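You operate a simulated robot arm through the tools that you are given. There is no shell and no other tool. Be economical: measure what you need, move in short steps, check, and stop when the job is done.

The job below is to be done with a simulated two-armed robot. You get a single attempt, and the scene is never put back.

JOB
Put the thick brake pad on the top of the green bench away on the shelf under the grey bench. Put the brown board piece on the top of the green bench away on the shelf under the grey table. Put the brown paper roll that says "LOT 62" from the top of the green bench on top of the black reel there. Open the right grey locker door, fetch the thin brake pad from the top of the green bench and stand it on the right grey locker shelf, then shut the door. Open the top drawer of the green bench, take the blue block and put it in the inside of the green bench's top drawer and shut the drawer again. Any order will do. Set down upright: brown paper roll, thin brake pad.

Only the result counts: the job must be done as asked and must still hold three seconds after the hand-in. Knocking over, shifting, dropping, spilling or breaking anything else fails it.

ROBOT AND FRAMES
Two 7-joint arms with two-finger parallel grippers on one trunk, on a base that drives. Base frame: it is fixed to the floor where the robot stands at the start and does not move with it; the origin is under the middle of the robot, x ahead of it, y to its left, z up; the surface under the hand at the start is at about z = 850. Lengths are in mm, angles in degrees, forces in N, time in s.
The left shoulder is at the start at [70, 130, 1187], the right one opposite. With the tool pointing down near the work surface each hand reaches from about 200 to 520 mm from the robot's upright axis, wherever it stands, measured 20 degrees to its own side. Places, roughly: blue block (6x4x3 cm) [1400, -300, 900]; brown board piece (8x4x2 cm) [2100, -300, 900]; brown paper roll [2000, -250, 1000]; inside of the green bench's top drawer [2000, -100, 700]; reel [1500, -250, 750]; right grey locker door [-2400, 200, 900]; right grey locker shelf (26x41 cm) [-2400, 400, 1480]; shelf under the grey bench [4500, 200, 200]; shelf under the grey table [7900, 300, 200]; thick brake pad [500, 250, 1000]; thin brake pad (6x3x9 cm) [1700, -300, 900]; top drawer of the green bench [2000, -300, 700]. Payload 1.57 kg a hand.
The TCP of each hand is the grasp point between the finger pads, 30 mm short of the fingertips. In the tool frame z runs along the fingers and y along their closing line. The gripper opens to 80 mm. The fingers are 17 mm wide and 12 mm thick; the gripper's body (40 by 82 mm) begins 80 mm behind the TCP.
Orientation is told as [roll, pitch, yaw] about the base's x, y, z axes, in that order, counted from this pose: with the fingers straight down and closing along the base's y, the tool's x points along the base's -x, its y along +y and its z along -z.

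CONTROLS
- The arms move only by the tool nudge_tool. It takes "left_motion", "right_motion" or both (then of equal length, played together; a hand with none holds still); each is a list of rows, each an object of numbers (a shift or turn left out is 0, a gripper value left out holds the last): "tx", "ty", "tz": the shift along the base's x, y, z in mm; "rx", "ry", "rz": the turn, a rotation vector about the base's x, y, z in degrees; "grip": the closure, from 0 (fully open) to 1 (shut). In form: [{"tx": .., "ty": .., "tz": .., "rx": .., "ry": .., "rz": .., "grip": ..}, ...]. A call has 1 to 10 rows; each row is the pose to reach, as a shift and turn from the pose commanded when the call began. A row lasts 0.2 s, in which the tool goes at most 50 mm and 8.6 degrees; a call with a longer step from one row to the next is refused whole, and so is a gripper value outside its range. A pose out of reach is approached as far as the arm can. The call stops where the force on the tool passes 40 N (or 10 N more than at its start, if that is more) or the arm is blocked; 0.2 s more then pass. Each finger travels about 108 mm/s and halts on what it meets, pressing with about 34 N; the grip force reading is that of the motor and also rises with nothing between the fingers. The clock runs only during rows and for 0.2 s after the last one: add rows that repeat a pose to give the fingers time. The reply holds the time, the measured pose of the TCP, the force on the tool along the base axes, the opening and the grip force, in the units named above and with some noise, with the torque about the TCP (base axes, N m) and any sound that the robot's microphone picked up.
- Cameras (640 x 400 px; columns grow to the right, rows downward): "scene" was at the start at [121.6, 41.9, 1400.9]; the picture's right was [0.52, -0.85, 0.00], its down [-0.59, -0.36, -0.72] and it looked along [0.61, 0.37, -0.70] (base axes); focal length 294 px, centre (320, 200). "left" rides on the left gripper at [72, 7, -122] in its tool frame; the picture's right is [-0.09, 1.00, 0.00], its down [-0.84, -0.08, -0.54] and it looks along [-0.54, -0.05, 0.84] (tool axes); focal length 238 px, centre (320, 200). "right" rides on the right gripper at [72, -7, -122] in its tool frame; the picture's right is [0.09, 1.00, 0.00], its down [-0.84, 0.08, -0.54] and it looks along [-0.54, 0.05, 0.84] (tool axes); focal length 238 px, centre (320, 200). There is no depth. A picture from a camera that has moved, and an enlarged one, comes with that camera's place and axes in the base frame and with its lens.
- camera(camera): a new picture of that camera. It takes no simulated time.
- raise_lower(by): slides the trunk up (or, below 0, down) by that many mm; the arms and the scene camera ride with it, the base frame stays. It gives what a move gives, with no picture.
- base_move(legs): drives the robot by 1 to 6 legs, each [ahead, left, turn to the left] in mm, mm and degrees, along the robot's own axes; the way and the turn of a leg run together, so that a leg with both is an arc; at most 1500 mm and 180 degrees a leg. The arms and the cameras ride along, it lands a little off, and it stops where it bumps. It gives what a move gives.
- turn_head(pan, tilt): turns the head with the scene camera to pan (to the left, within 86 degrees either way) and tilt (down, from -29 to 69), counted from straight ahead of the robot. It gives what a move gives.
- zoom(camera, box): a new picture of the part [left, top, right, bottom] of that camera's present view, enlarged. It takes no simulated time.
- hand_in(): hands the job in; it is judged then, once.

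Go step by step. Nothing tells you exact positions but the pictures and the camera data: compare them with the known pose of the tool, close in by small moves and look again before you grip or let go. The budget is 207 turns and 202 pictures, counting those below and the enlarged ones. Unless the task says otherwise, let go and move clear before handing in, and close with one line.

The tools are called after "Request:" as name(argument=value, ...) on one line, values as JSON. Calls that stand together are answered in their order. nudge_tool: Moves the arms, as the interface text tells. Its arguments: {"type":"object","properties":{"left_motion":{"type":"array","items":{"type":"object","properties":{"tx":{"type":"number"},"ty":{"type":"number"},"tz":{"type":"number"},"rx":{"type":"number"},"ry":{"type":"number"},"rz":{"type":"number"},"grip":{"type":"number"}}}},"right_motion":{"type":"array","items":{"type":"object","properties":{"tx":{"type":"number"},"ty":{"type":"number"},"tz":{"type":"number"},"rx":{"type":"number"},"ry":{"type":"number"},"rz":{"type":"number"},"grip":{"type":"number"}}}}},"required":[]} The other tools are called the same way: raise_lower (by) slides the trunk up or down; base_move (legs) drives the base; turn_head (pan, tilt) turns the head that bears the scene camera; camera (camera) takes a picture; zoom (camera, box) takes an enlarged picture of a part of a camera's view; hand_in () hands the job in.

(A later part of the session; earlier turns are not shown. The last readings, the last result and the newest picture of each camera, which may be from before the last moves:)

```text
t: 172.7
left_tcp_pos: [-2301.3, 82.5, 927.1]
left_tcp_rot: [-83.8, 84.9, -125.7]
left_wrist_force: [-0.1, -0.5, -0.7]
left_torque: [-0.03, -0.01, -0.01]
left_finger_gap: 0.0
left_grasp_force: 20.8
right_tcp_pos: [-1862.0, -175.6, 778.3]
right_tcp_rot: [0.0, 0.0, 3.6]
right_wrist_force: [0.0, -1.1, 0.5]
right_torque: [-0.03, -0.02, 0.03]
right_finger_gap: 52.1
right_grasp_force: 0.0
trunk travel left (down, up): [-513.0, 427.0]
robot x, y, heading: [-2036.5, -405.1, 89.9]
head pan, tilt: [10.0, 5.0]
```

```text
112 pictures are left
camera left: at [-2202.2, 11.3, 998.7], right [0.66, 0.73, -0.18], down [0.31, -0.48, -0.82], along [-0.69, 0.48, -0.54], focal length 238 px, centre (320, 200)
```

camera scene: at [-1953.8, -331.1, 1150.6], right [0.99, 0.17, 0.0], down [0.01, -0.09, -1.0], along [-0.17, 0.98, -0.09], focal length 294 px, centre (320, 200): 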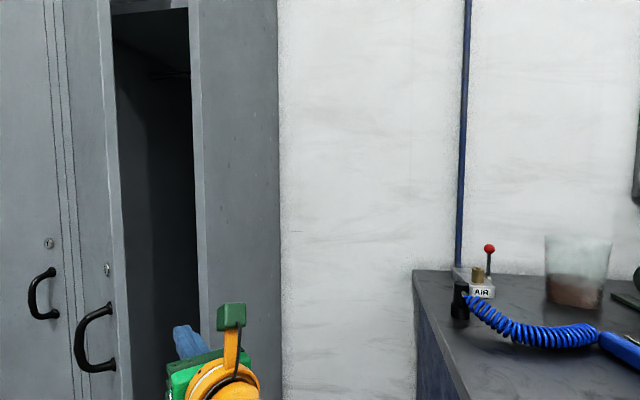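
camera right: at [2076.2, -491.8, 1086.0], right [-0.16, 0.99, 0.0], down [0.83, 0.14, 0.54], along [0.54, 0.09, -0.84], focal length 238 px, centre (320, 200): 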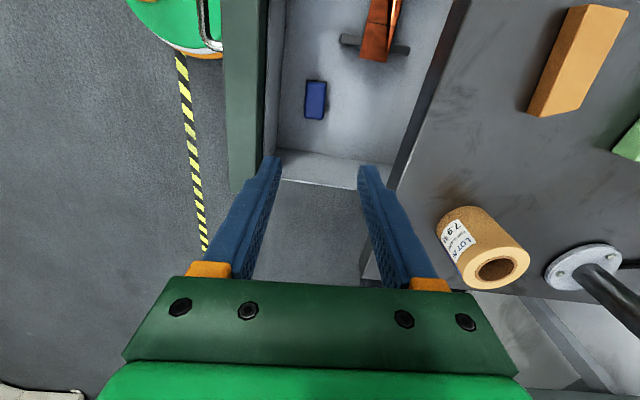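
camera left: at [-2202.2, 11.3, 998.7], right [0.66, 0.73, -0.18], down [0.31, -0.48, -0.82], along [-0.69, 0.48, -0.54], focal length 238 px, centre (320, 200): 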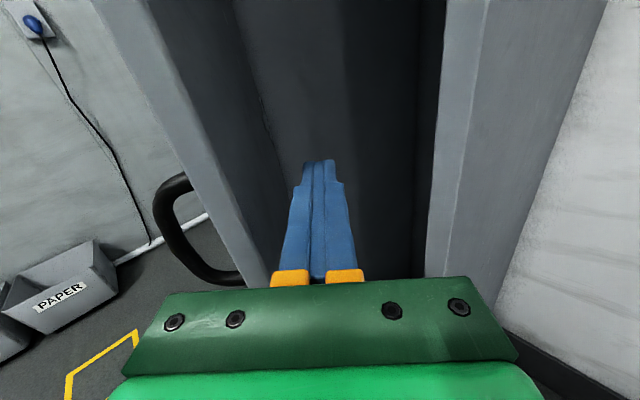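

Fingers are inside the gap. I swing the door by moving back and left.

Request:
base_move(legs=[[-80, 55, 0], [-20, 90, 0], [0, 40, 0]])

Request:
camera(camera="left")

Request:
camera(camera="scene")

```text
t: 175.1
left_tcp_pos: [-2485.9, -17.3, 927.1]
left_tcp_rot: [-83.9, 84.8, -125.8]
left_wrist_force: [0.8, 0.8, 0.4]
left_torque: [0.02, 0.01, -0.02]
left_finger_gap: 0.0
left_grasp_force: 21.2
right_tcp_pos: [-2047.7, -276.9, 778.8]
right_tcp_rot: [-0.1, 0.1, 3.7]
right_wrist_force: [0.2, 0.6, -0.8]
right_torque: [-0.02, -0.04, -0.01]
right_finger_gap: 52.1
right_grasp_force: 0.1
trunk travel left (down, up): [-513.0, 427.0]
robot x, y, heading: [-2224.9, -504.0, 89.6]
head pan, tilt: [10.0, 5.0]
```

```text
111 pictures are left
camera left: at [-2386.4, -88.8, 998.8], right [0.66, 0.73, -0.18], down [0.31, -0.48, -0.82], along [-0.69, 0.48, -0.54], focal length 238 px, centre (320, 200)
```

left: 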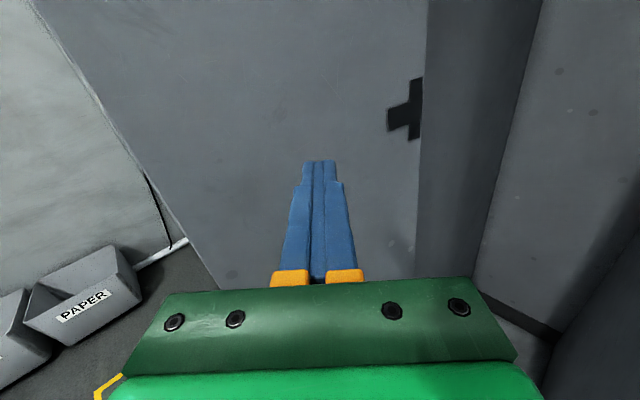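

```text
110 pictures are left
camera scene: at [-2237.2, -366.9, 1150.6], right [0.99, 0.17, 0.0], down [0.01, -0.09, -1.0], along [-0.17, 0.98, -0.09], focal length 294 px, centre (320, 200)
```

scene: 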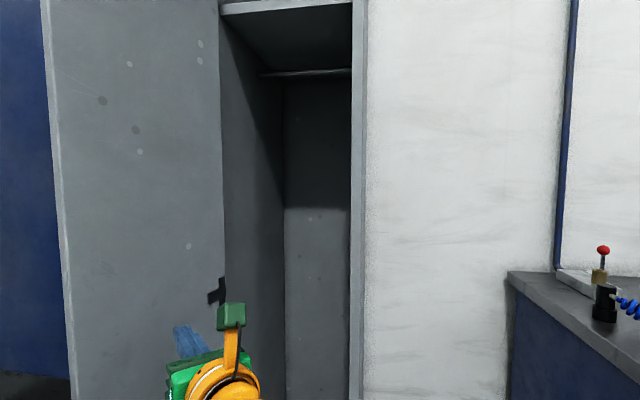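

The door is past 90°. I push it slightly further, then back out and raise the trunk to look at the shelf.

Request:
base_move(legs=[[20, 70, 0], [-30, -150, 0], [-250, 0, 0]])

Request:
raise_lower(by=400)

Request:
camera(camera="scene")

```text
t: 176.1
left_tcp_pos: [-2526.5, -5.2, 928.1]
left_tcp_rot: [-84.7, 84.7, -127.5]
left_wrist_force: [4.9, -3.3, 1.6]
left_torque: [-0.03, 0.03, 0.08]
left_finger_gap: 0.0
left_grasp_force: 21.2
right_tcp_pos: [-2095.0, -262.3, 778.9]
right_tcp_rot: [-0.1, 0.1, 3.6]
right_wrist_force: [0.1, -0.7, -0.1]
right_torque: [-0.03, 0.02, 0.01]
right_finger_gap: 52.0
right_grasp_force: 0.0
trunk travel left (down, up): [-513.0, 427.0]
robot x, y, heading: [-2272.2, -492.6, 89.7]
head pan, tilt: [10.0, 5.0]
stopped in leg 1: the force on the tool passed its limit at 115 N (the readings are from after the stop); the commanded pose is now the measured one
```

```text
t: 179.9
left_tcp_pos: [-2526.1, -3.6, 1327.8]
left_tcp_rot: [-84.6, 84.7, -127.2]
left_wrist_force: [2.9, -0.8, -0.7]
left_torque: [-0.04, -0.02, -0.01]
left_finger_gap: 0.0
left_grasp_force: 21.7
right_tcp_pos: [-2094.1, -261.8, 1177.9]
right_tcp_rot: [0.0, 0.1, 3.6]
right_wrist_force: [0.4, 0.1, -0.1]
right_torque: [0.01, -0.03, 0.0]
right_finger_gap: 52.1
right_grasp_force: 0.0
trunk travel left (down, up): [-913.0, 27.0]
robot x, y, heading: [-2272.3, -490.8, 89.6]
head pan, tilt: [10.0, 5.0]
```

```text
109 pictures are left
camera scene: at [-2282.9, -353.5, 1550.8], right [0.99, 0.17, 0.0], down [0.01, -0.09, -1.0], along [-0.17, 0.98, -0.09], focal length 294 px, centre (320, 200)
```

scene: 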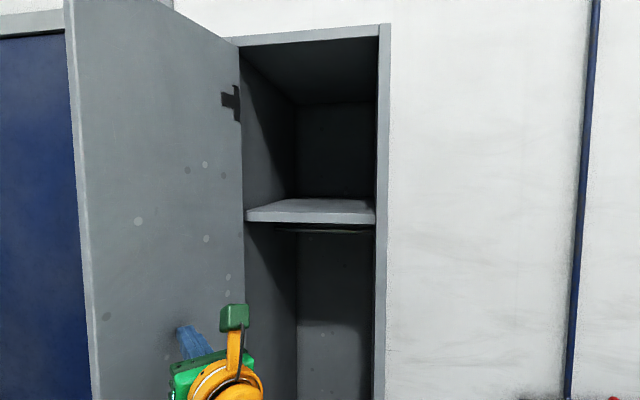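

The shelf is at z≈1480, x from -2522 to -2275, front edge y≈180, empty, with ~290 mm headroom. I'll back out and test whether the left hand can reach z≈1550 pointing forward.

Request:
base_move(legs=[[-20, -120, 0], [-250, 0, 0]])

Request:
raise_lower(by=27)

Request:
nudge_tool(left_motion=[{"rz": -8.5, "tz": 20}, {"rz": -17, "tz": 40}, {"rz": -25.5, "tz": 60}, {"rz": -34, "tz": 80, "tx": 30}, {"rz": -42.5, "tz": 100, "tx": 60}, {"rz": -51, "tz": 120, "tx": 90}, {"rz": -53, "tz": 140, "tx": 110}, {"rz": -53, "tz": 170, "tx": 120}, {"rz": -53, "tz": 200, "tx": 120}, {"rz": -53, "tz": 200, "tx": 120}])

Request:
camera(camera="scene")

```text
t: 182.6
left_tcp_pos: [-2410.7, -270.7, 1324.5]
left_tcp_rot: [-81.7, 84.6, -124.3]
left_wrist_force: [0.7, 0.6, -0.2]
left_torque: [-0.01, -0.01, -0.02]
left_finger_gap: 0.2
left_grasp_force: 21.1
right_tcp_pos: [-1978.2, -529.5, 1177.0]
right_tcp_rot: [-0.2, 0.0, 3.8]
right_wrist_force: [0.1, 0.5, -0.8]
right_torque: [0.03, 0.04, -0.01]
right_finger_gap: 51.9
right_grasp_force: 0.1
trunk travel left (down, up): [-913.0, 27.0]
robot x, y, heading: [-2151.5, -760.1, 89.8]
head pan, tilt: [10.0, 5.0]
```

```text
t: 183.3
left_tcp_pos: [-2411.8, -275.4, 1353.6]
left_tcp_rot: [-82.6, 84.7, -125.3]
left_wrist_force: [0.0, -0.1, 0.4]
left_torque: [0.0, 0.04, 0.02]
left_finger_gap: 0.1
left_grasp_force: 21.2
right_tcp_pos: [-1976.8, -533.2, 1205.2]
right_tcp_rot: [-0.2, -0.1, 3.6]
right_wrist_force: [-0.2, 0.3, 0.5]
right_torque: [0.0, 0.02, -0.03]
right_finger_gap: 51.9
right_grasp_force: 0.1
trunk travel left (down, up): [-940.0, 0.0]
robot x, y, heading: [-2155.1, -763.8, 89.6]
head pan, tilt: [10.0, 5.0]
```

```text
t: 185.5
left_tcp_pos: [-2291.6, -275.0, 1554.0]
left_tcp_rot: [-82.7, 84.7, -178.4]
left_wrist_force: [1.1, -0.9, -0.6]
left_torque: [0.0, -0.02, 0.0]
left_finger_gap: 0.0
left_grasp_force: 21.8
right_tcp_pos: [-1979.5, -532.5, 1205.9]
right_tcp_rot: [-0.1, 0.0, 3.7]
right_wrist_force: [-0.7, 0.6, 0.2]
right_torque: [0.01, -0.02, 0.02]
right_finger_gap: 52.2
right_grasp_force: 0.0
trunk travel left (down, up): [-940.0, 0.0]
robot x, y, heading: [-2154.9, -763.7, 89.9]
head pan, tilt: [10.0, 5.0]
```

```text
108 pictures are left
camera scene: at [-2168.1, -623.9, 1577.6], right [0.99, 0.17, 0.0], down [0.02, -0.09, -1.0], along [-0.17, 0.98, -0.09], focal length 294 px, centre (320, 200)
```

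scene: 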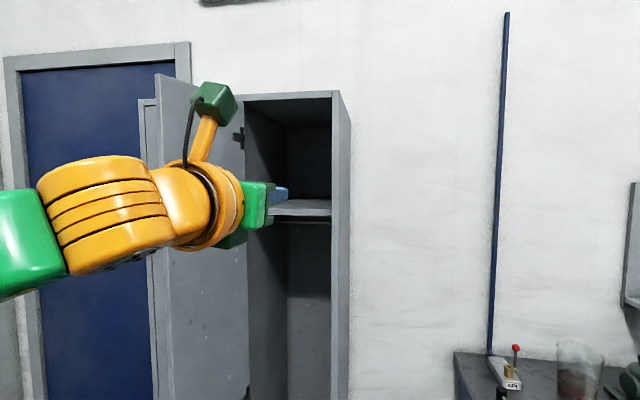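

Reachable. Now I drive back for the thin pad.

Request:
base_move(legs=[[-250, 0, 0], [0, -1350, 0], [0, -1350, 0], [0, -1290, 0]])

Request:
nudge_tool(left_motion=[{"tz": -40, "rz": 2, "ry": -2}, {"tz": -80, "rz": 4, "ry": -4}, {"tz": -120, "rz": 5.7, "ry": -5.3}, {"tz": -160, "rz": 5.7, "ry": -5.3}, {"tz": -200, "rz": 5.7, "ry": -5.3, "grip": 0}, {"tz": -200, "rz": 5.7, "ry": -5.3}])

Request:
turn_head(pan=10, tilt=35)

Request:
camera(camera="scene")

```text
t: 206.1
left_tcp_pos: [1701.4, -546.2, 1553.8]
left_tcp_rot: [-82.8, 84.8, -178.8]
left_wrist_force: [-0.1, 0.2, -0.1]
left_torque: [-0.01, -0.01, 0.0]
left_finger_gap: 0.0
left_grasp_force: 21.5
right_tcp_pos: [2011.3, -807.2, 1205.5]
right_tcp_rot: [-0.1, 0.0, 3.4]
right_wrist_force: [-0.7, -0.4, -0.1]
right_torque: [0.0, 0.01, -0.02]
right_finger_gap: 52.0
right_grasp_force: 0.1
trunk travel left (down, up): [-940.0, 0.0]
robot x, y, heading: [1833.6, -1039.4, 89.3]
head pan, tilt: [10.0, 5.0]
```

```text
t: 207.5
left_tcp_pos: [1704.9, -546.0, 1352.9]
left_tcp_rot: [17.4, 89.6, -73.0]
left_wrist_force: [-0.1, 0.2, 0.3]
left_torque: [-0.02, 0.03, -0.03]
left_finger_gap: 79.9
left_grasp_force: 0.0
right_tcp_pos: [2012.2, -808.4, 1206.5]
right_tcp_rot: [-0.1, 0.0, 3.2]
right_wrist_force: [0.0, 0.0, -0.4]
right_torque: [0.01, -0.02, 0.0]
right_finger_gap: 52.0
right_grasp_force: 0.0
trunk travel left (down, up): [-940.0, 0.0]
robot x, y, heading: [1839.5, -1037.5, 89.7]
head pan, tilt: [10.0, 5.0]
```

```text
t: 208.4
left_tcp_pos: [1705.0, -546.7, 1354.6]
left_tcp_rot: [13.1, 89.6, -77.3]
left_wrist_force: [0.3, 0.0, 0.1]
left_torque: [-0.01, -0.01, 0.0]
left_finger_gap: 80.1
left_grasp_force: 0.1
right_tcp_pos: [2013.1, -807.4, 1205.7]
right_tcp_rot: [-0.1, 0.0, 3.4]
right_wrist_force: [-0.4, -0.8, 0.7]
right_torque: [0.02, -0.03, 0.03]
right_finger_gap: 52.1
right_grasp_force: 0.0
trunk travel left (down, up): [-940.0, 0.0]
robot x, y, heading: [1833.6, -1040.1, 89.4]
head pan, tilt: [10.0, 35.0]
```

```text
107 pictures are left
camera scene: at [1823.7, -901.4, 1529.5], right [0.99, 0.16, 0.0], down [0.09, -0.57, -0.82], along [-0.13, 0.81, -0.57], focal length 294 px, centre (320, 200)
```

scene: 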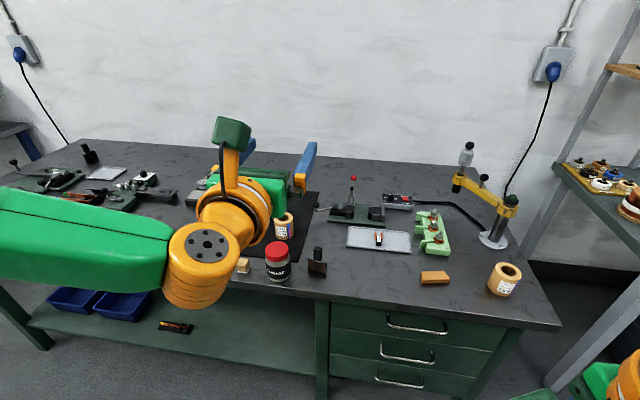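

Request:
zoom(camera="scene", box=[285, 235, 349, 285])

Request:
camera(camera="left")

```text
8.00 times, centred on (317, 260) of scene
camera zoom: at [1823.7, -901.4, 1529.5], right [0.99, 0.16, 0.0], down [0.09, -0.57, -0.82], along [-0.13, 0.81, -0.57], focal length 2348 px, centre (344, -280)
```

zoom: 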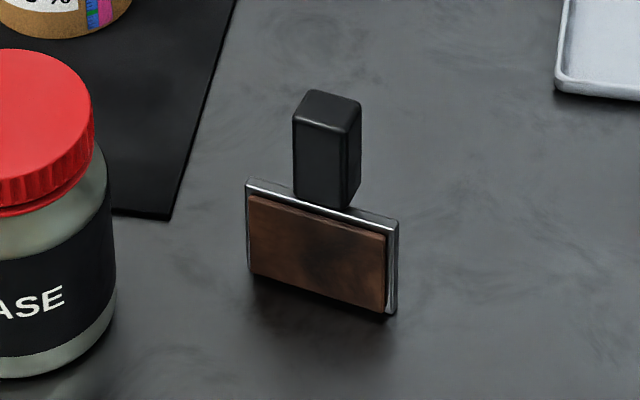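

```text
105 pictures are left
camera left: at [1709.5, -668.2, 1426.0], right [1.0, -0.01, -0.09], down [-0.08, -0.55, -0.83], along [-0.04, 0.84, -0.54], focal length 238 px, centre (320, 200)
```

left: 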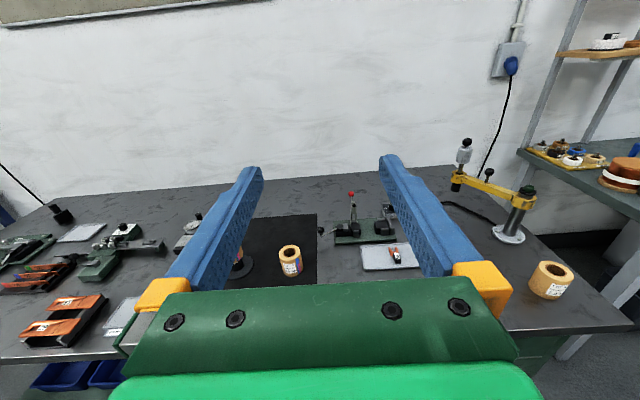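

Thin pad: base at (1719, -312), yaw about -10°, handle at z 900–940. I'll partly close the left hand, turn it -10°, lower the trunk so the TCP is at z≈922, and approach.

Request:
nudge_tool(left_motion=[{"rz": -5, "grip": 0.4}, {"rz": -10, "grip": 0.4}, {"rz": -10}])

Request:
raise_lower(by=-431)

Request:
base_move(legs=[[100, 0, 0]])

Request:
camera(camera="left")

Request:
camera(camera="scene")

```text
t: 209.2
left_tcp_pos: [1705.0, -547.9, 1354.6]
left_tcp_rot: [0.3, 89.4, -100.2]
left_wrist_force: [-0.6, 0.8, -0.2]
left_torque: [0.0, 0.01, 0.02]
left_finger_gap: 48.2
left_grasp_force: 0.1
right_tcp_pos: [2013.5, -808.5, 1205.2]
right_tcp_rot: [0.0, 0.2, 3.3]
right_wrist_force: [-0.1, 0.2, -1.5]
right_torque: [0.03, 0.02, -0.03]
right_finger_gap: 52.1
right_grasp_force: 0.1
trunk travel left (down, up): [-940.0, 0.0]
robot x, y, heading: [1837.9, -1038.6, 89.4]
head pan, tilt: [10.0, 35.0]
```

```text
refused: -431 is not a number from -400 to 400
```

```text
t: 210.4
left_tcp_pos: [1704.1, -454.6, 1358.4]
left_tcp_rot: [7.7, 89.7, -92.6]
left_wrist_force: [0.3, -0.5, -0.2]
left_torque: [-0.01, -0.03, -0.01]
left_finger_gap: 48.0
left_grasp_force: 0.0
right_tcp_pos: [2013.3, -715.3, 1207.5]
right_tcp_rot: [0.3, 0.0, 3.2]
right_wrist_force: [1.1, -0.2, -0.6]
right_torque: [0.07, -0.01, 0.02]
right_finger_gap: 52.1
right_grasp_force: 0.0
trunk travel left (down, up): [-940.0, 0.0]
robot x, y, heading: [1836.9, -936.1, 89.4]
head pan, tilt: [10.0, 35.0]
```

```text
104 pictures are left
camera left: at [1688.7, -576.0, 1430.3], right [0.98, -0.18, -0.09], down [-0.17, -0.52, -0.83], along [0.1, 0.83, -0.54], focal length 238 px, centre (320, 200)
```

left: 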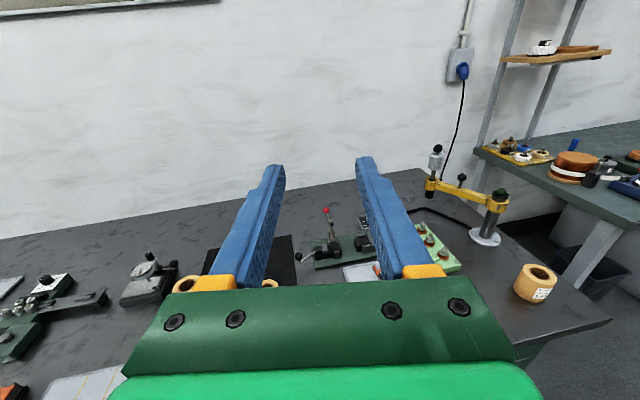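

```text
103 pictures are left
camera scene: at [1824.3, -810.9, 1530.3], right [0.99, 0.16, 0.0], down [0.09, -0.56, -0.82], along [-0.13, 0.81, -0.57], focal length 294 px, centre (320, 200)
```

scene: 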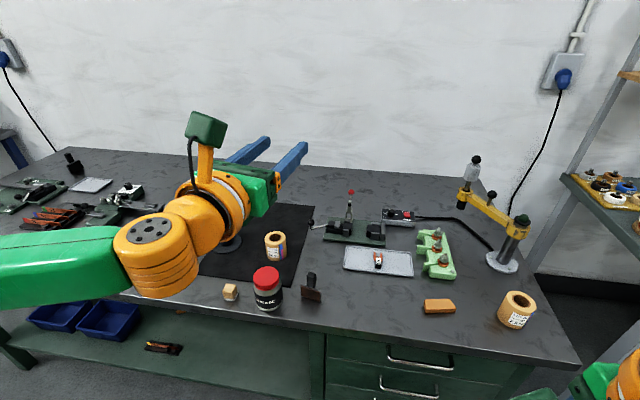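

Request:
raise_lower(by=-400)

Request:
raise_lower(by=-35)

Request:
camera(camera="left")

Request:
camera(camera="scene")

```text
t: 214.2
left_tcp_pos: [1704.3, -446.8, 954.3]
left_tcp_rot: [7.9, 89.3, -92.5]
left_wrist_force: [0.3, 0.0, 0.0]
left_torque: [0.0, 0.03, 0.0]
left_finger_gap: 47.9
left_grasp_force: 0.0
right_tcp_pos: [2013.4, -707.7, 805.9]
right_tcp_rot: [-0.1, 0.1, 3.3]
right_wrist_force: [-0.2, -0.7, -0.2]
right_torque: [0.03, 0.01, 0.01]
right_finger_gap: 52.2
right_grasp_force: 0.1
trunk travel left (down, up): [-540.0, 400.0]
robot x, y, heading: [1835.4, -937.2, 89.7]
head pan, tilt: [10.0, 35.0]
```

```text
t: 215.0
left_tcp_pos: [1703.1, -446.9, 919.0]
left_tcp_rot: [7.8, 89.4, -92.5]
left_wrist_force: [0.0, 0.0, -0.4]
left_torque: [0.0, 0.02, 0.0]
left_finger_gap: 48.1
left_grasp_force: 0.1
right_tcp_pos: [2014.6, -708.0, 770.4]
right_tcp_rot: [0.0, 0.0, 3.3]
right_wrist_force: [-0.2, 0.0, -0.2]
right_torque: [-0.01, 0.0, -0.05]
right_finger_gap: 52.0
right_grasp_force: 0.0
trunk travel left (down, up): [-505.0, 435.0]
robot x, y, heading: [1835.6, -937.8, 89.4]
head pan, tilt: [10.0, 35.0]
```

```text
102 pictures are left
camera left: at [1689.1, -567.2, 992.8], right [0.98, -0.18, -0.09], down [-0.17, -0.53, -0.83], along [0.1, 0.83, -0.55], focal length 238 px, centre (320, 200)
```

left: 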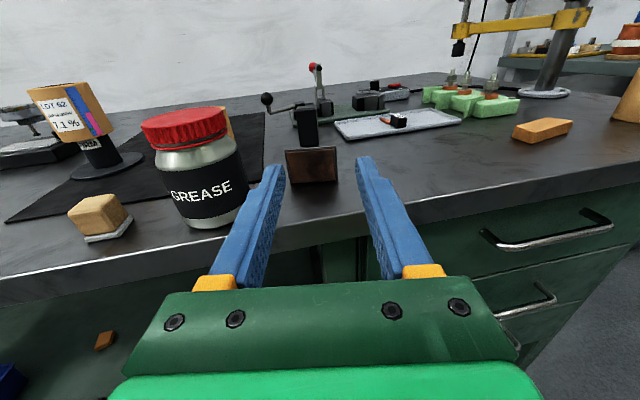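

```text
101 pictures are left
camera scene: at [1824.7, -801.5, 1094.4], right [0.99, 0.16, 0.0], down [0.09, -0.57, -0.82], along [-0.13, 0.81, -0.57], focal length 294 px, centre (320, 200)
```

scene: 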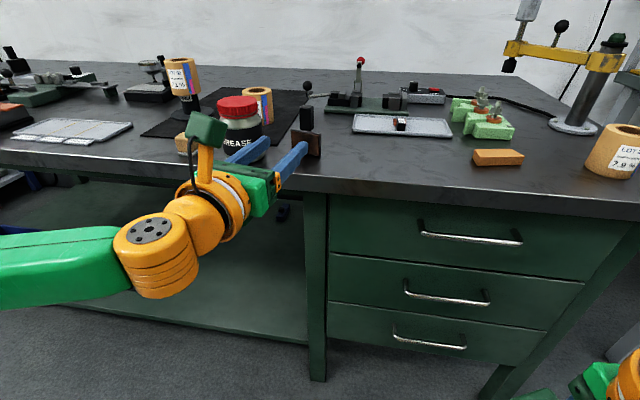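

Handle estimated at (1717, -308, 918). I approach 95 mm with the base and check.

Request:
base_move(legs=[[92, -6, 0]])

Request:
camera(camera="left")

Request:
zoom(camera="scene", box=[190, 80, 350, 180])

```text
t: 216.1
left_tcp_pos: [1712.6, -356.1, 919.7]
left_tcp_rot: [7.8, 89.4, -92.6]
left_wrist_force: [0.0, 0.0, -0.1]
left_torque: [-0.03, 0.01, 0.0]
left_finger_gap: 48.1
left_grasp_force: 0.1
right_tcp_pos: [2020.3, -616.9, 771.3]
right_tcp_rot: [0.0, 0.0, 3.2]
right_wrist_force: [-0.2, 0.1, 0.1]
right_torque: [0.0, 0.02, -0.01]
right_finger_gap: 52.1
right_grasp_force: 0.1
trunk travel left (down, up): [-505.0, 435.0]
robot x, y, heading: [1845.7, -850.0, 89.4]
head pan, tilt: [10.0, 35.0]
```

```text
100 pictures are left
camera left: at [1695.9, -475.7, 992.7], right [0.98, -0.18, -0.09], down [-0.17, -0.53, -0.83], along [0.1, 0.83, -0.55], focal length 238 px, centre (320, 200)
```

left: 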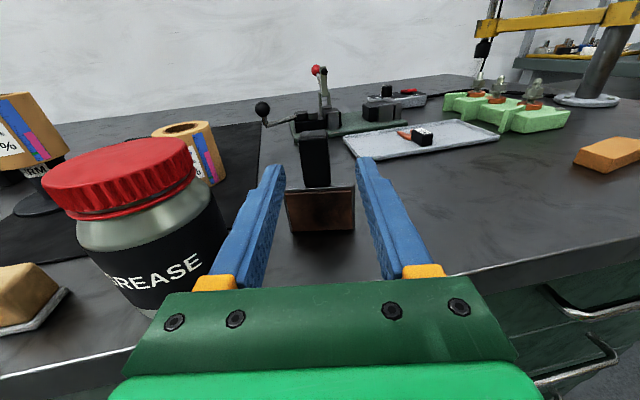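

```text
4.00 times, centred on (270, 130) of scene
camera zoom: at [1831.6, -709.9, 1094.4], right [0.99, 0.16, 0.0], down [0.09, -0.57, -0.82], along [-0.13, 0.81, -0.57], focal length 1174 px, centre (520, 480)
```

zoom: 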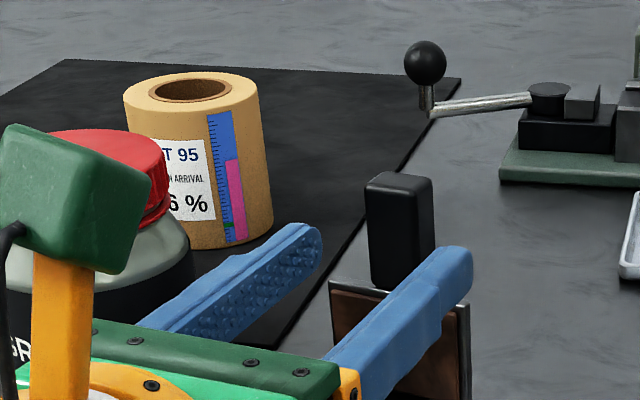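

Well aligned. I advance the last 46 mm and grip the handle.

Request:
base_move(legs=[[46, -2, 0]])

Request:
camera(camera="left")

```text
t: 217.0
left_tcp_pos: [1714.5, -308.9, 919.2]
left_tcp_rot: [7.9, 89.3, -92.5]
left_wrist_force: [0.1, -0.7, -1.0]
left_torque: [-0.03, 0.0, 0.02]
left_finger_gap: 47.9
left_grasp_force: 0.2
right_tcp_pos: [2023.6, -570.0, 771.2]
right_tcp_rot: [-0.1, 0.0, 3.4]
right_wrist_force: [0.5, 0.0, -0.7]
right_torque: [-0.03, -0.02, 0.0]
right_finger_gap: 52.2
right_grasp_force: 0.1
trunk travel left (down, up): [-505.0, 435.0]
robot x, y, heading: [1847.8, -802.7, 89.5]
head pan, tilt: [10.0, 35.0]
```

```text
98 pictures are left
camera left: at [1698.6, -429.6, 992.7], right [0.98, -0.18, -0.09], down [-0.17, -0.53, -0.83], along [0.1, 0.83, -0.55], focal length 238 px, centre (320, 200)
```

left: 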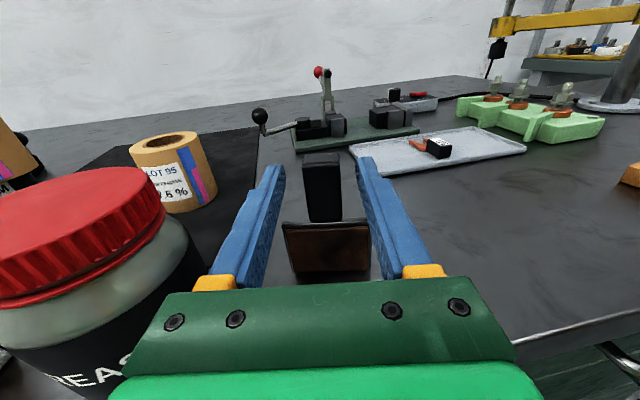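

Request:
nudge_tool(left_motion=[{"grip": 0.6}, {"grip": 0.8}, {"grip": 1}, {"grip": 1}])

Request:
camera(camera="left")

```text
t: 218.0
left_tcp_pos: [1712.8, -310.5, 921.1]
left_tcp_rot: [7.7, 89.4, -92.7]
left_wrist_force: [0.5, 0.7, 1.7]
left_torque: [-0.04, 0.03, -0.03]
left_finger_gap: 21.4
left_grasp_force: 33.7
right_tcp_pos: [2023.0, -571.0, 770.4]
right_tcp_rot: [0.0, -0.1, 3.3]
right_wrist_force: [0.2, -0.6, 0.2]
right_torque: [-0.01, 0.01, -0.04]
right_finger_gap: 52.1
right_grasp_force: 0.1
trunk travel left (down, up): [-505.0, 435.0]
robot x, y, heading: [1845.2, -800.2, 89.3]
head pan, tilt: [10.0, 35.0]
```

```text
97 pictures are left
camera left: at [1698.5, -430.1, 993.0], right [0.98, -0.18, -0.09], down [-0.17, -0.53, -0.83], along [0.1, 0.83, -0.55], focal length 238 px, centre (320, 200)
```

left: 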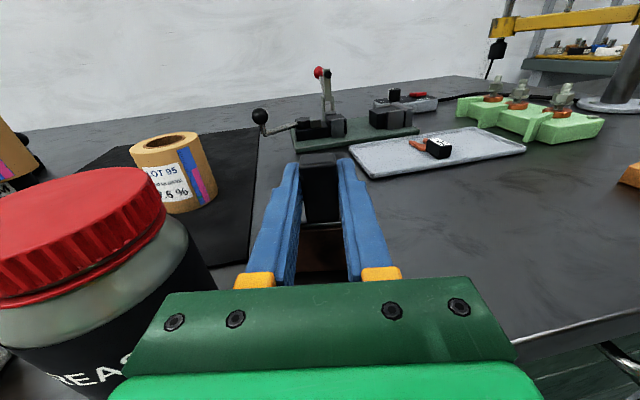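

Gripped at 21 mm. I'll lift, back off and drive to the locker; I'll come in with the robot turned ~25° left so the arm stays clear of the open door.

Request:
raise_lower(by=120)

Request:
base_move(legs=[[-260, 0, 0.6], [0, 1300, 0], [0, 1300, 0], [0, 1250, 0], [0, 0, 25]])

Request:
raise_lower(by=315)

Request:
turn_head(pan=0, tilt=10)

Request:
camera(camera="scene")

Request:
camera(camera="left")

```text
t: 219.5
left_tcp_pos: [1713.9, -309.1, 1040.5]
left_tcp_rot: [8.6, 89.4, -91.9]
left_wrist_force: [0.5, 0.7, -2.0]
left_torque: [0.02, -0.01, 0.03]
left_finger_gap: 21.4
left_grasp_force: 33.8
right_tcp_pos: [2024.4, -570.2, 891.3]
right_tcp_rot: [-0.1, 0.0, 3.3]
right_wrist_force: [-0.1, -0.7, 0.3]
right_torque: [0.03, 0.01, -0.03]
right_finger_gap: 52.1
right_grasp_force: 0.1
trunk travel left (down, up): [-625.0, 315.0]
robot x, y, heading: [1846.1, -796.2, 89.5]
head pan, tilt: [10.0, 35.0]
```

```text
t: 240.9
left_tcp_pos: [-2354.7, -711.5, 1039.7]
left_tcp_rot: [7.8, 89.4, -66.1]
left_wrist_force: [-0.1, 0.2, -2.0]
left_torque: [-0.02, 0.01, 0.0]
left_finger_gap: 21.3
left_grasp_force: 34.1
right_tcp_pos: [-1961.2, -807.1, 891.5]
right_tcp_rot: [-0.1, 0.0, 30.0]
right_wrist_force: [0.2, 0.4, 0.8]
right_torque: [0.01, 0.0, 0.03]
right_finger_gap: 51.9
right_grasp_force: 0.1
trunk travel left (down, up): [-625.0, 315.0]
robot x, y, heading: [-2016.0, -1090.8, 115.9]
head pan, tilt: [10.0, 35.0]
```

```text
t: 244.0
left_tcp_pos: [-2354.7, -710.1, 1354.8]
left_tcp_rot: [8.5, 89.3, -65.2]
left_wrist_force: [0.0, -0.3, -2.2]
left_torque: [-0.02, -0.01, 0.02]
left_finger_gap: 21.2
left_grasp_force: 33.8
right_tcp_pos: [-1961.7, -806.2, 1205.7]
right_tcp_rot: [-0.1, 0.0, 29.8]
right_wrist_force: [-0.6, -0.1, 0.5]
right_torque: [0.01, -0.02, -0.03]
right_finger_gap: 52.2
right_grasp_force: 0.0
trunk travel left (down, up): [-940.0, 0.0]
robot x, y, heading: [-2018.2, -1092.5, 116.0]
head pan, tilt: [10.0, 35.0]
```

```text
t: 244.9
left_tcp_pos: [-2355.2, -710.4, 1354.0]
left_tcp_rot: [8.2, 89.4, -65.6]
left_wrist_force: [0.9, 0.3, -1.1]
left_torque: [-0.02, 0.01, -0.02]
left_finger_gap: 21.4
left_grasp_force: 34.2
right_tcp_pos: [-1961.0, -805.8, 1204.8]
right_tcp_rot: [0.0, 0.1, 29.9]
right_wrist_force: [0.7, 0.3, 0.2]
right_torque: [-0.02, 0.03, -0.03]
right_finger_gap: 52.1
right_grasp_force: 0.0
trunk travel left (down, up): [-940.0, 0.0]
robot x, y, heading: [-2017.5, -1089.9, 116.1]
head pan, tilt: [0.0, 10.0]
```

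```text
96 pictures are left
camera scene: at [-2077.8, -962.5, 1569.4], right [0.9, 0.44, 0.0], down [0.08, -0.16, -0.98], along [-0.43, 0.88, -0.17], focal length 294 px, centre (320, 200)
```

scene: 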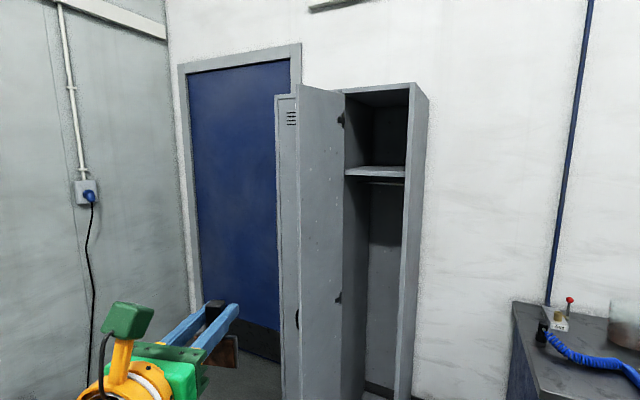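

```text
95 pictures are left
camera left: at [-2314.6, -825.6, 1427.6], right [0.96, 0.28, -0.09], down [0.08, -0.55, -0.83], along [-0.28, 0.79, -0.55], focal length 238 px, centre (320, 200)
```

left: 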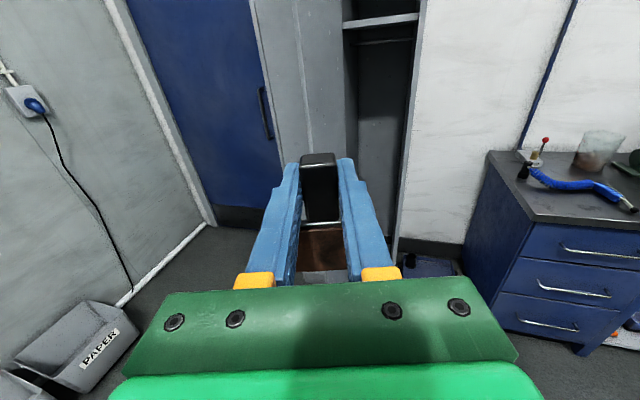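

I raise the hand to z≈1580 and drive to a point in front of the shelf opening.

Request:
nudge_tool(left_motion=[{"tz": 45}, {"tz": 90}, {"tz": 135}, {"tz": 180}, {"tz": 226}, {"tz": 226}])

Request:
base_move(legs=[[639, -344, 0]])

Request:
camera(camera="left")

Request:
camera(camera="scene")

```text
t: 246.3
left_tcp_pos: [-2354.6, -711.4, 1579.5]
left_tcp_rot: [7.2, 89.4, -66.6]
left_wrist_force: [0.9, 0.1, -1.0]
left_torque: [0.01, -0.01, 0.01]
left_finger_gap: 21.5
left_grasp_force: 33.5
right_tcp_pos: [-1961.8, -805.9, 1205.9]
right_tcp_rot: [0.0, 0.0, 29.9]
right_wrist_force: [-0.3, -0.2, 1.1]
right_torque: [-0.01, -0.02, 0.01]
right_finger_gap: 52.0
right_grasp_force: 0.1
trunk travel left (down, up): [-940.0, 0.0]
robot x, y, heading: [-2016.8, -1090.9, 116.2]
head pan, tilt: [0.0, 10.0]
```

```text
t: 250.2
left_tcp_pos: [-2324.1, 5.8, 1579.9]
left_tcp_rot: [13.3, 89.5, -60.4]
left_wrist_force: [0.1, -0.1, -1.5]
left_torque: [-0.02, -0.04, 0.0]
left_finger_gap: 21.0
left_grasp_force: 34.5
right_tcp_pos: [-1930.9, -86.0, 1205.1]
right_tcp_rot: [0.0, 0.0, 30.2]
right_wrist_force: [0.1, -0.3, 0.8]
right_torque: [-0.01, -0.01, 0.0]
right_finger_gap: 51.9
right_grasp_force: 0.0
trunk travel left (down, up): [-940.0, 0.0]
robot x, y, heading: [-1987.7, -372.6, 116.3]
head pan, tilt: [0.0, 10.0]
```

```text
94 pictures are left
camera left: at [-2282.9, -108.6, 1653.1], right [0.96, 0.28, -0.09], down [0.08, -0.55, -0.83], along [-0.28, 0.79, -0.55], focal length 238 px, centre (320, 200)
```

left: 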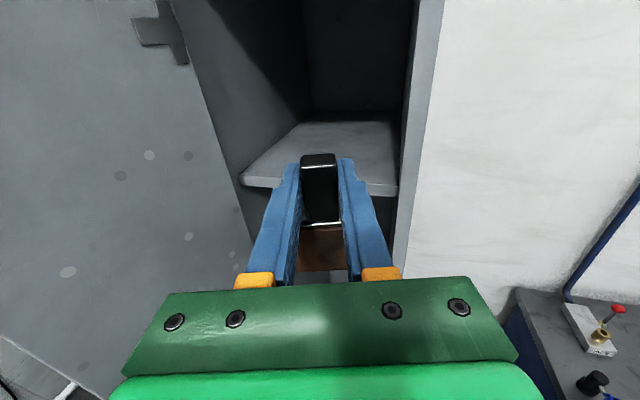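

```text
93 pictures are left
camera scene: at [-2046.3, -244.2, 1569.7], right [0.9, 0.44, 0.0], down [0.08, -0.15, -0.98], along [-0.43, 0.88, -0.17], focal length 294 px, centre (320, 200)
```

scene: 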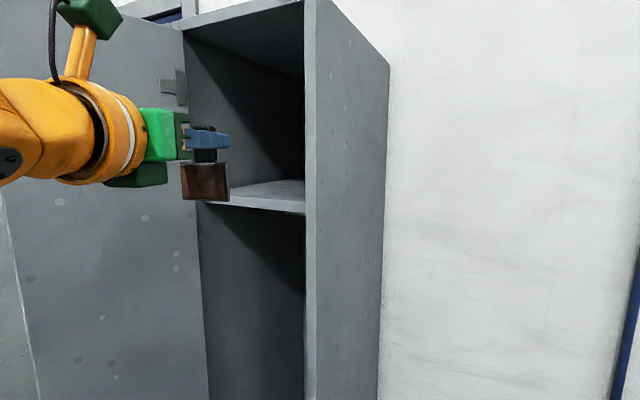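

Request:
zoom(camera="scene", box=[170, 110, 330, 220])

Request:
zoom(camera="left", box=[220, 100, 420, 230])

```text
3.64 times, centred on (250, 165) of scene
camera zoom: at [-2046.3, -244.2, 1569.7], right [0.9, 0.44, 0.0], down [0.08, -0.15, -0.98], along [-0.43, 0.88, -0.17], focal length 1067 px, centre (574, 327)
```

zoom: 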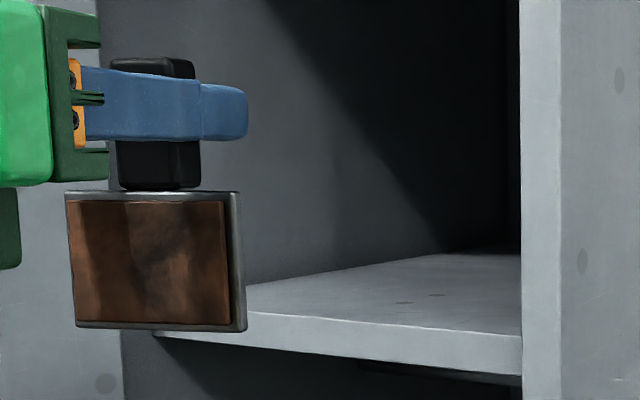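

```text
3.08 times, centred on (320, 165) of left
camera zoom: at [-2282.9, -108.6, 1653.1], right [0.96, 0.28, -0.09], down [0.08, -0.55, -0.83], along [-0.28, 0.79, -0.55], focal length 733 px, centre (320, 308)
```

zoom: 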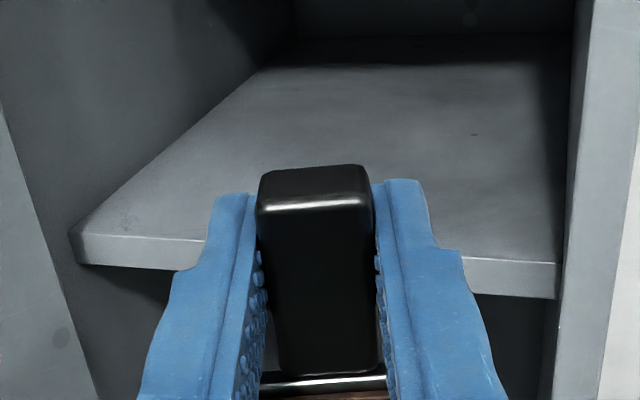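

Shelf top is at about z 1483 and front edge y≈165; the pad's bottom at ~1510 clears it. Driving in to the placement point.

Request:
base_move(legs=[[240, -44, 0]])

Request:
camera(camera="left")

Request:
camera(camera="scene")

```text
t: 251.7
left_tcp_pos: [-2360.9, 142.0, 1582.8]
left_tcp_rot: [63.3, 89.8, -10.2]
left_wrist_force: [-0.4, -1.3, -0.6]
left_torque: [-0.01, 0.01, -0.01]
left_finger_gap: 21.3
left_grasp_force: 34.4
right_tcp_pos: [-1969.3, 52.2, 1208.8]
right_tcp_rot: [0.5, -0.2, 30.0]
right_wrist_force: [0.8, -1.0, 0.8]
right_torque: [0.05, 0.0, 0.02]
right_finger_gap: 51.9
right_grasp_force: 0.1
trunk travel left (down, up): [-940.0, 0.0]
robot x, y, heading: [-2025.0, -218.3, 116.1]
head pan, tilt: [0.0, 10.0]
stopped in leg 1: the robot was blocked; the commanded pose is now the measured one
```

```text
90 pictures are left
camera left: at [-2320.9, 26.8, 1656.0], right [0.96, 0.28, -0.09], down [0.08, -0.54, -0.84], along [-0.28, 0.79, -0.54], focal length 238 px, centre (320, 200)
```

left: 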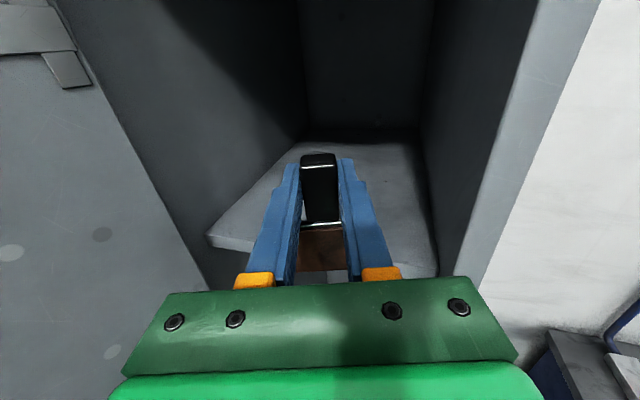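

```text
89 pictures are left
camera scene: at [-2084.6, -108.5, 1571.0], right [0.9, 0.44, 0.0], down [0.07, -0.15, -0.99], along [-0.43, 0.89, -0.16], focal length 294 px, centre (320, 200)
```

scene: 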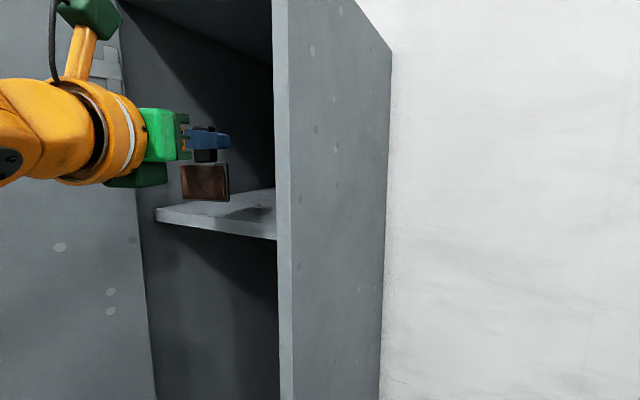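

The base is blocked (something low by the locker), with the pad's front just at the shelf edge. I'll back 10 mm and extend the arm instead.

Request:
base_move(legs=[[-10, 0, 0]])

Request:
nudge_tool(left_motion=[{"tx": -10, "ty": 30}, {"tx": -20, "ty": 60}, {"tx": -30, "ty": 90}, {"tx": -36, "ty": 118}, {"tx": -36, "ty": 118}])

Request:
camera(camera="left")

Request:
camera(camera="scene")

```text
t: 252.4
left_tcp_pos: [-2361.5, 146.7, 1580.6]
left_tcp_rot: [11.2, 89.3, -62.5]
left_wrist_force: [0.3, 0.2, -1.7]
left_torque: [-0.03, 0.04, -0.04]
left_finger_gap: 21.5
left_grasp_force: 34.1
right_tcp_pos: [-1968.0, 53.6, 1205.3]
right_tcp_rot: [-0.1, 0.0, 29.9]
right_wrist_force: [0.2, 0.1, -0.2]
right_torque: [-0.02, 0.0, 0.0]
right_finger_gap: 51.8
right_grasp_force: 0.0
trunk travel left (down, up): [-940.0, 0.0]
robot x, y, heading: [-2023.2, -230.8, 115.8]
head pan, tilt: [0.0, 10.0]
```

```text
t: 253.6
left_tcp_pos: [-2405.0, 197.6, 1549.1]
left_tcp_rot: [90.6, 89.7, 17.0]
left_wrist_force: [-5.2, 1.7, 26.1]
left_torque: [0.22, 0.18, 0.07]
left_finger_gap: 21.4
left_grasp_force: 34.1
left hand out of reach, approached as far as the arm can: row 1, 2, 3, 4, 5
right_tcp_pos: [-1966.3, 49.8, 1207.4]
right_tcp_rot: [0.2, 0.0, 30.0]
right_wrist_force: [-0.3, -0.7, -0.1]
right_torque: [0.03, -0.01, 0.01]
right_finger_gap: 52.1
right_grasp_force: 0.0
trunk travel left (down, up): [-940.0, 0.0]
robot x, y, heading: [-2019.2, -230.0, 116.5]
head pan, tilt: [0.0, 10.0]
```

```text
88 pictures are left
camera left: at [-2364.5, 84.1, 1621.0], right [0.96, 0.28, -0.09], down [0.08, -0.54, -0.84], along [-0.28, 0.79, -0.54], focal length 238 px, centre (320, 200)
```

left: 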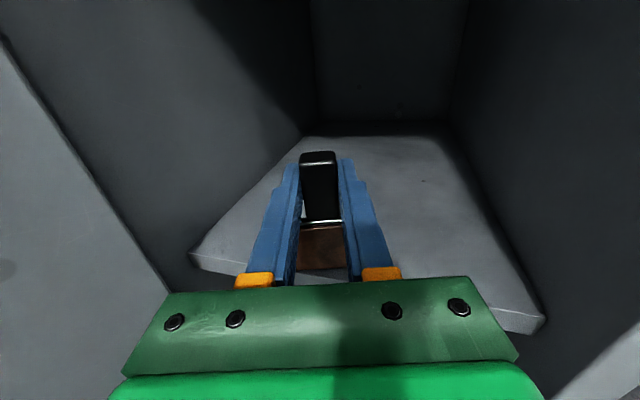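

```text
87 pictures are left
camera scene: at [-2081.1, -108.5, 1570.6], right [0.9, 0.44, 0.0], down [0.07, -0.15, -0.99], along [-0.43, 0.88, -0.17], focal length 294 px, centre (320, 200)
```

scene: 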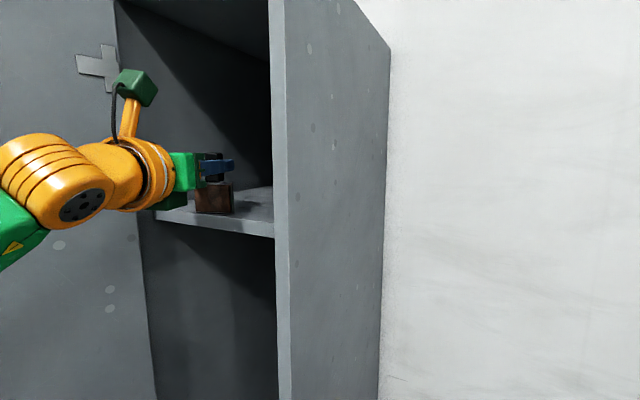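

The arm hit its reach limit and the pad has touched the shelf near its front edge. I'd like it deeper; let me see what blocks the base.

Request:
turn_head(pan=-20, tilt=65)

Request:
camera(camera="scene")

Request:
turn_head(pan=40, tilt=55)

Request:
camera(camera="scene")

```text
t: 254.8
left_tcp_pos: [-2405.0, 197.6, 1546.7]
left_tcp_rot: [31.3, 89.7, -42.3]
left_wrist_force: [-4.5, 0.8, 25.1]
left_torque: [0.2, 0.18, -0.03]
left_finger_gap: 21.4
left_grasp_force: 33.8
right_tcp_pos: [-1965.4, 49.5, 1206.4]
right_tcp_rot: [0.2, 0.1, 30.0]
right_wrist_force: [-0.4, 0.4, 0.4]
right_torque: [0.01, -0.03, 0.02]
right_finger_gap: 51.8
right_grasp_force: 0.1
trunk travel left (down, up): [-940.0, 0.0]
robot x, y, heading: [-2024.8, -231.8, 116.2]
head pan, tilt: [-20.0, 65.0]
```

```text
86 pictures are left
camera scene: at [-2047.2, -132.0, 1490.1], right [0.99, 0.11, 0.0], down [0.1, -0.9, -0.43], along [-0.05, 0.42, -0.9], focal length 294 px, centre (320, 200)
```

scene: 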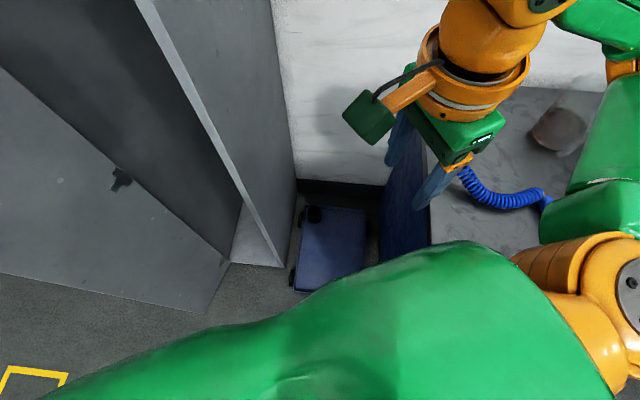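

```text
t: 256.1
left_tcp_pos: [-2405.0, 198.9, 1546.7]
left_tcp_rot: [28.7, 89.7, -44.7]
left_wrist_force: [-4.0, 0.3, 22.0]
left_torque: [0.11, 0.11, 0.03]
left_finger_gap: 21.4
left_grasp_force: 33.7
right_tcp_pos: [-1966.2, 48.8, 1206.4]
right_tcp_rot: [0.1, 0.0, 30.0]
right_wrist_force: [-0.1, -0.5, 0.7]
right_torque: [0.0, 0.0, -0.02]
right_finger_gap: 51.9
right_grasp_force: 0.1
trunk travel left (down, up): [-940.0, 0.0]
robot x, y, heading: [-2026.0, -230.7, 116.2]
head pan, tilt: [40.0, 55.0]
```

```text
85 pictures are left
camera scene: at [-2106.4, -163.3, 1501.6], right [0.41, 0.91, 0.0], down [0.75, -0.33, -0.58], along [-0.53, 0.24, -0.82], focal length 294 px, centre (320, 200)
```

scene: 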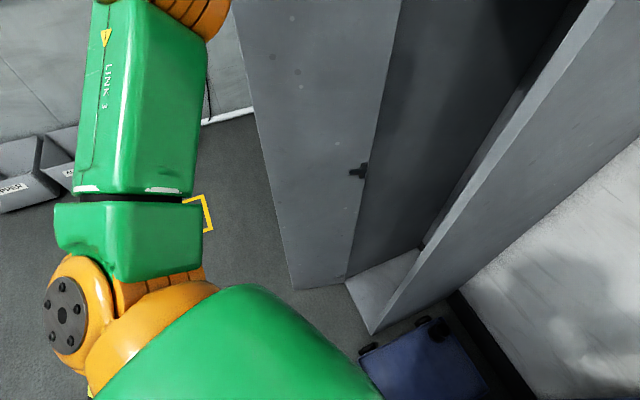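

A blue dolly on the floor stops the base. I'll lift the pad slightly and turn the base a few degrees to the right, which carries the hand deeper into the locker.

Request:
nudge_tool(left_motion=[{"tz": 8}, {"tz": 16, "ty": -4}, {"tz": 22, "ty": -6}, {"tz": 22, "ty": -6}])

Request:
turn_head(pan=0, tilt=10)

Request:
camera(camera="scene")

Request:
zoom(camera="scene", box=[140, 130, 300, 250])

```text
t: 257.1
left_tcp_pos: [-2413.6, 199.4, 1552.3]
left_tcp_rot: [5.2, 89.4, -68.4]
left_wrist_force: [-0.7, 0.1, -0.9]
left_torque: [-0.03, -0.04, 0.02]
left_finger_gap: 21.1
left_grasp_force: 33.9
left hand out of reach, approached as far as the arm can: row 1, 2, 3, 4
right_tcp_pos: [-1965.5, 54.4, 1205.8]
right_tcp_rot: [0.0, 0.0, 29.9]
right_wrist_force: [0.2, -0.1, 0.4]
right_torque: [0.01, 0.0, -0.01]
right_finger_gap: 51.9
right_grasp_force: 0.1
trunk travel left (down, up): [-940.0, 0.0]
robot x, y, heading: [-2024.5, -228.3, 116.2]
head pan, tilt: [40.0, 55.0]
```

```text
t: 258.3
left_tcp_pos: [-2415.6, 199.5, 1551.1]
left_tcp_rot: [9.1, 89.4, -64.6]
left_wrist_force: [-0.1, 0.4, -0.7]
left_torque: [-0.01, 0.01, -0.01]
left_finger_gap: 21.3
left_grasp_force: 34.0
right_tcp_pos: [-1967.4, 54.8, 1205.6]
right_tcp_rot: [-0.1, 0.0, 30.1]
right_wrist_force: [-0.8, 0.2, -0.1]
right_torque: [0.01, 0.0, 0.05]
right_finger_gap: 51.7
right_grasp_force: 0.1
trunk travel left (down, up): [-940.0, 0.0]
robot x, y, heading: [-2022.2, -233.5, 116.2]
head pan, tilt: [0.0, 10.0]
```

```text
84 pictures are left
camera scene: at [-2083.9, -102.5, 1569.4], right [0.9, 0.44, 0.0], down [0.08, -0.16, -0.98], along [-0.43, 0.88, -0.17], focal length 294 px, centre (320, 200)
```

scene: 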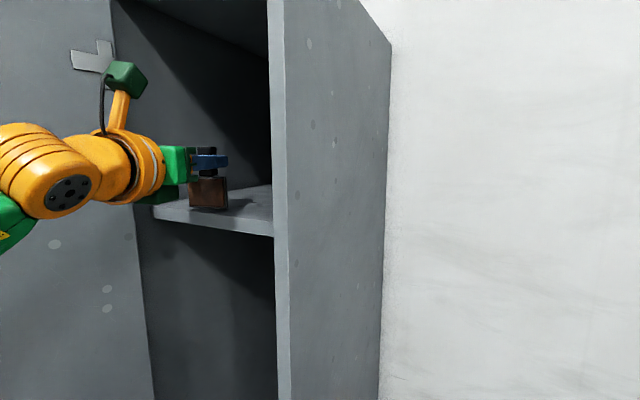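

```text
3.33 times, centred on (220, 190) of scene
camera zoom: at [-2083.9, -102.5, 1569.4], right [0.9, 0.44, 0.0], down [0.08, -0.16, -0.98], along [-0.43, 0.88, -0.17], focal length 978 px, centre (653, 233)
```

zoom: 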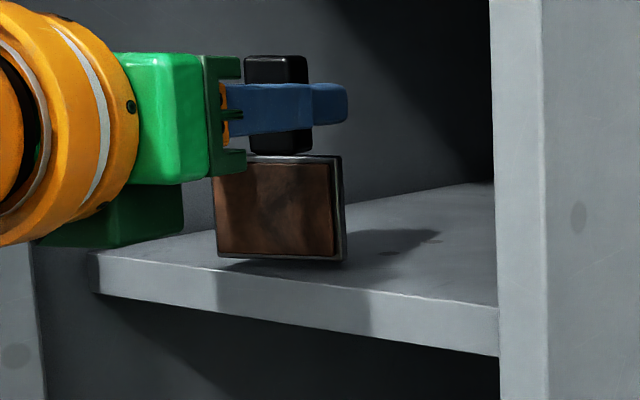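

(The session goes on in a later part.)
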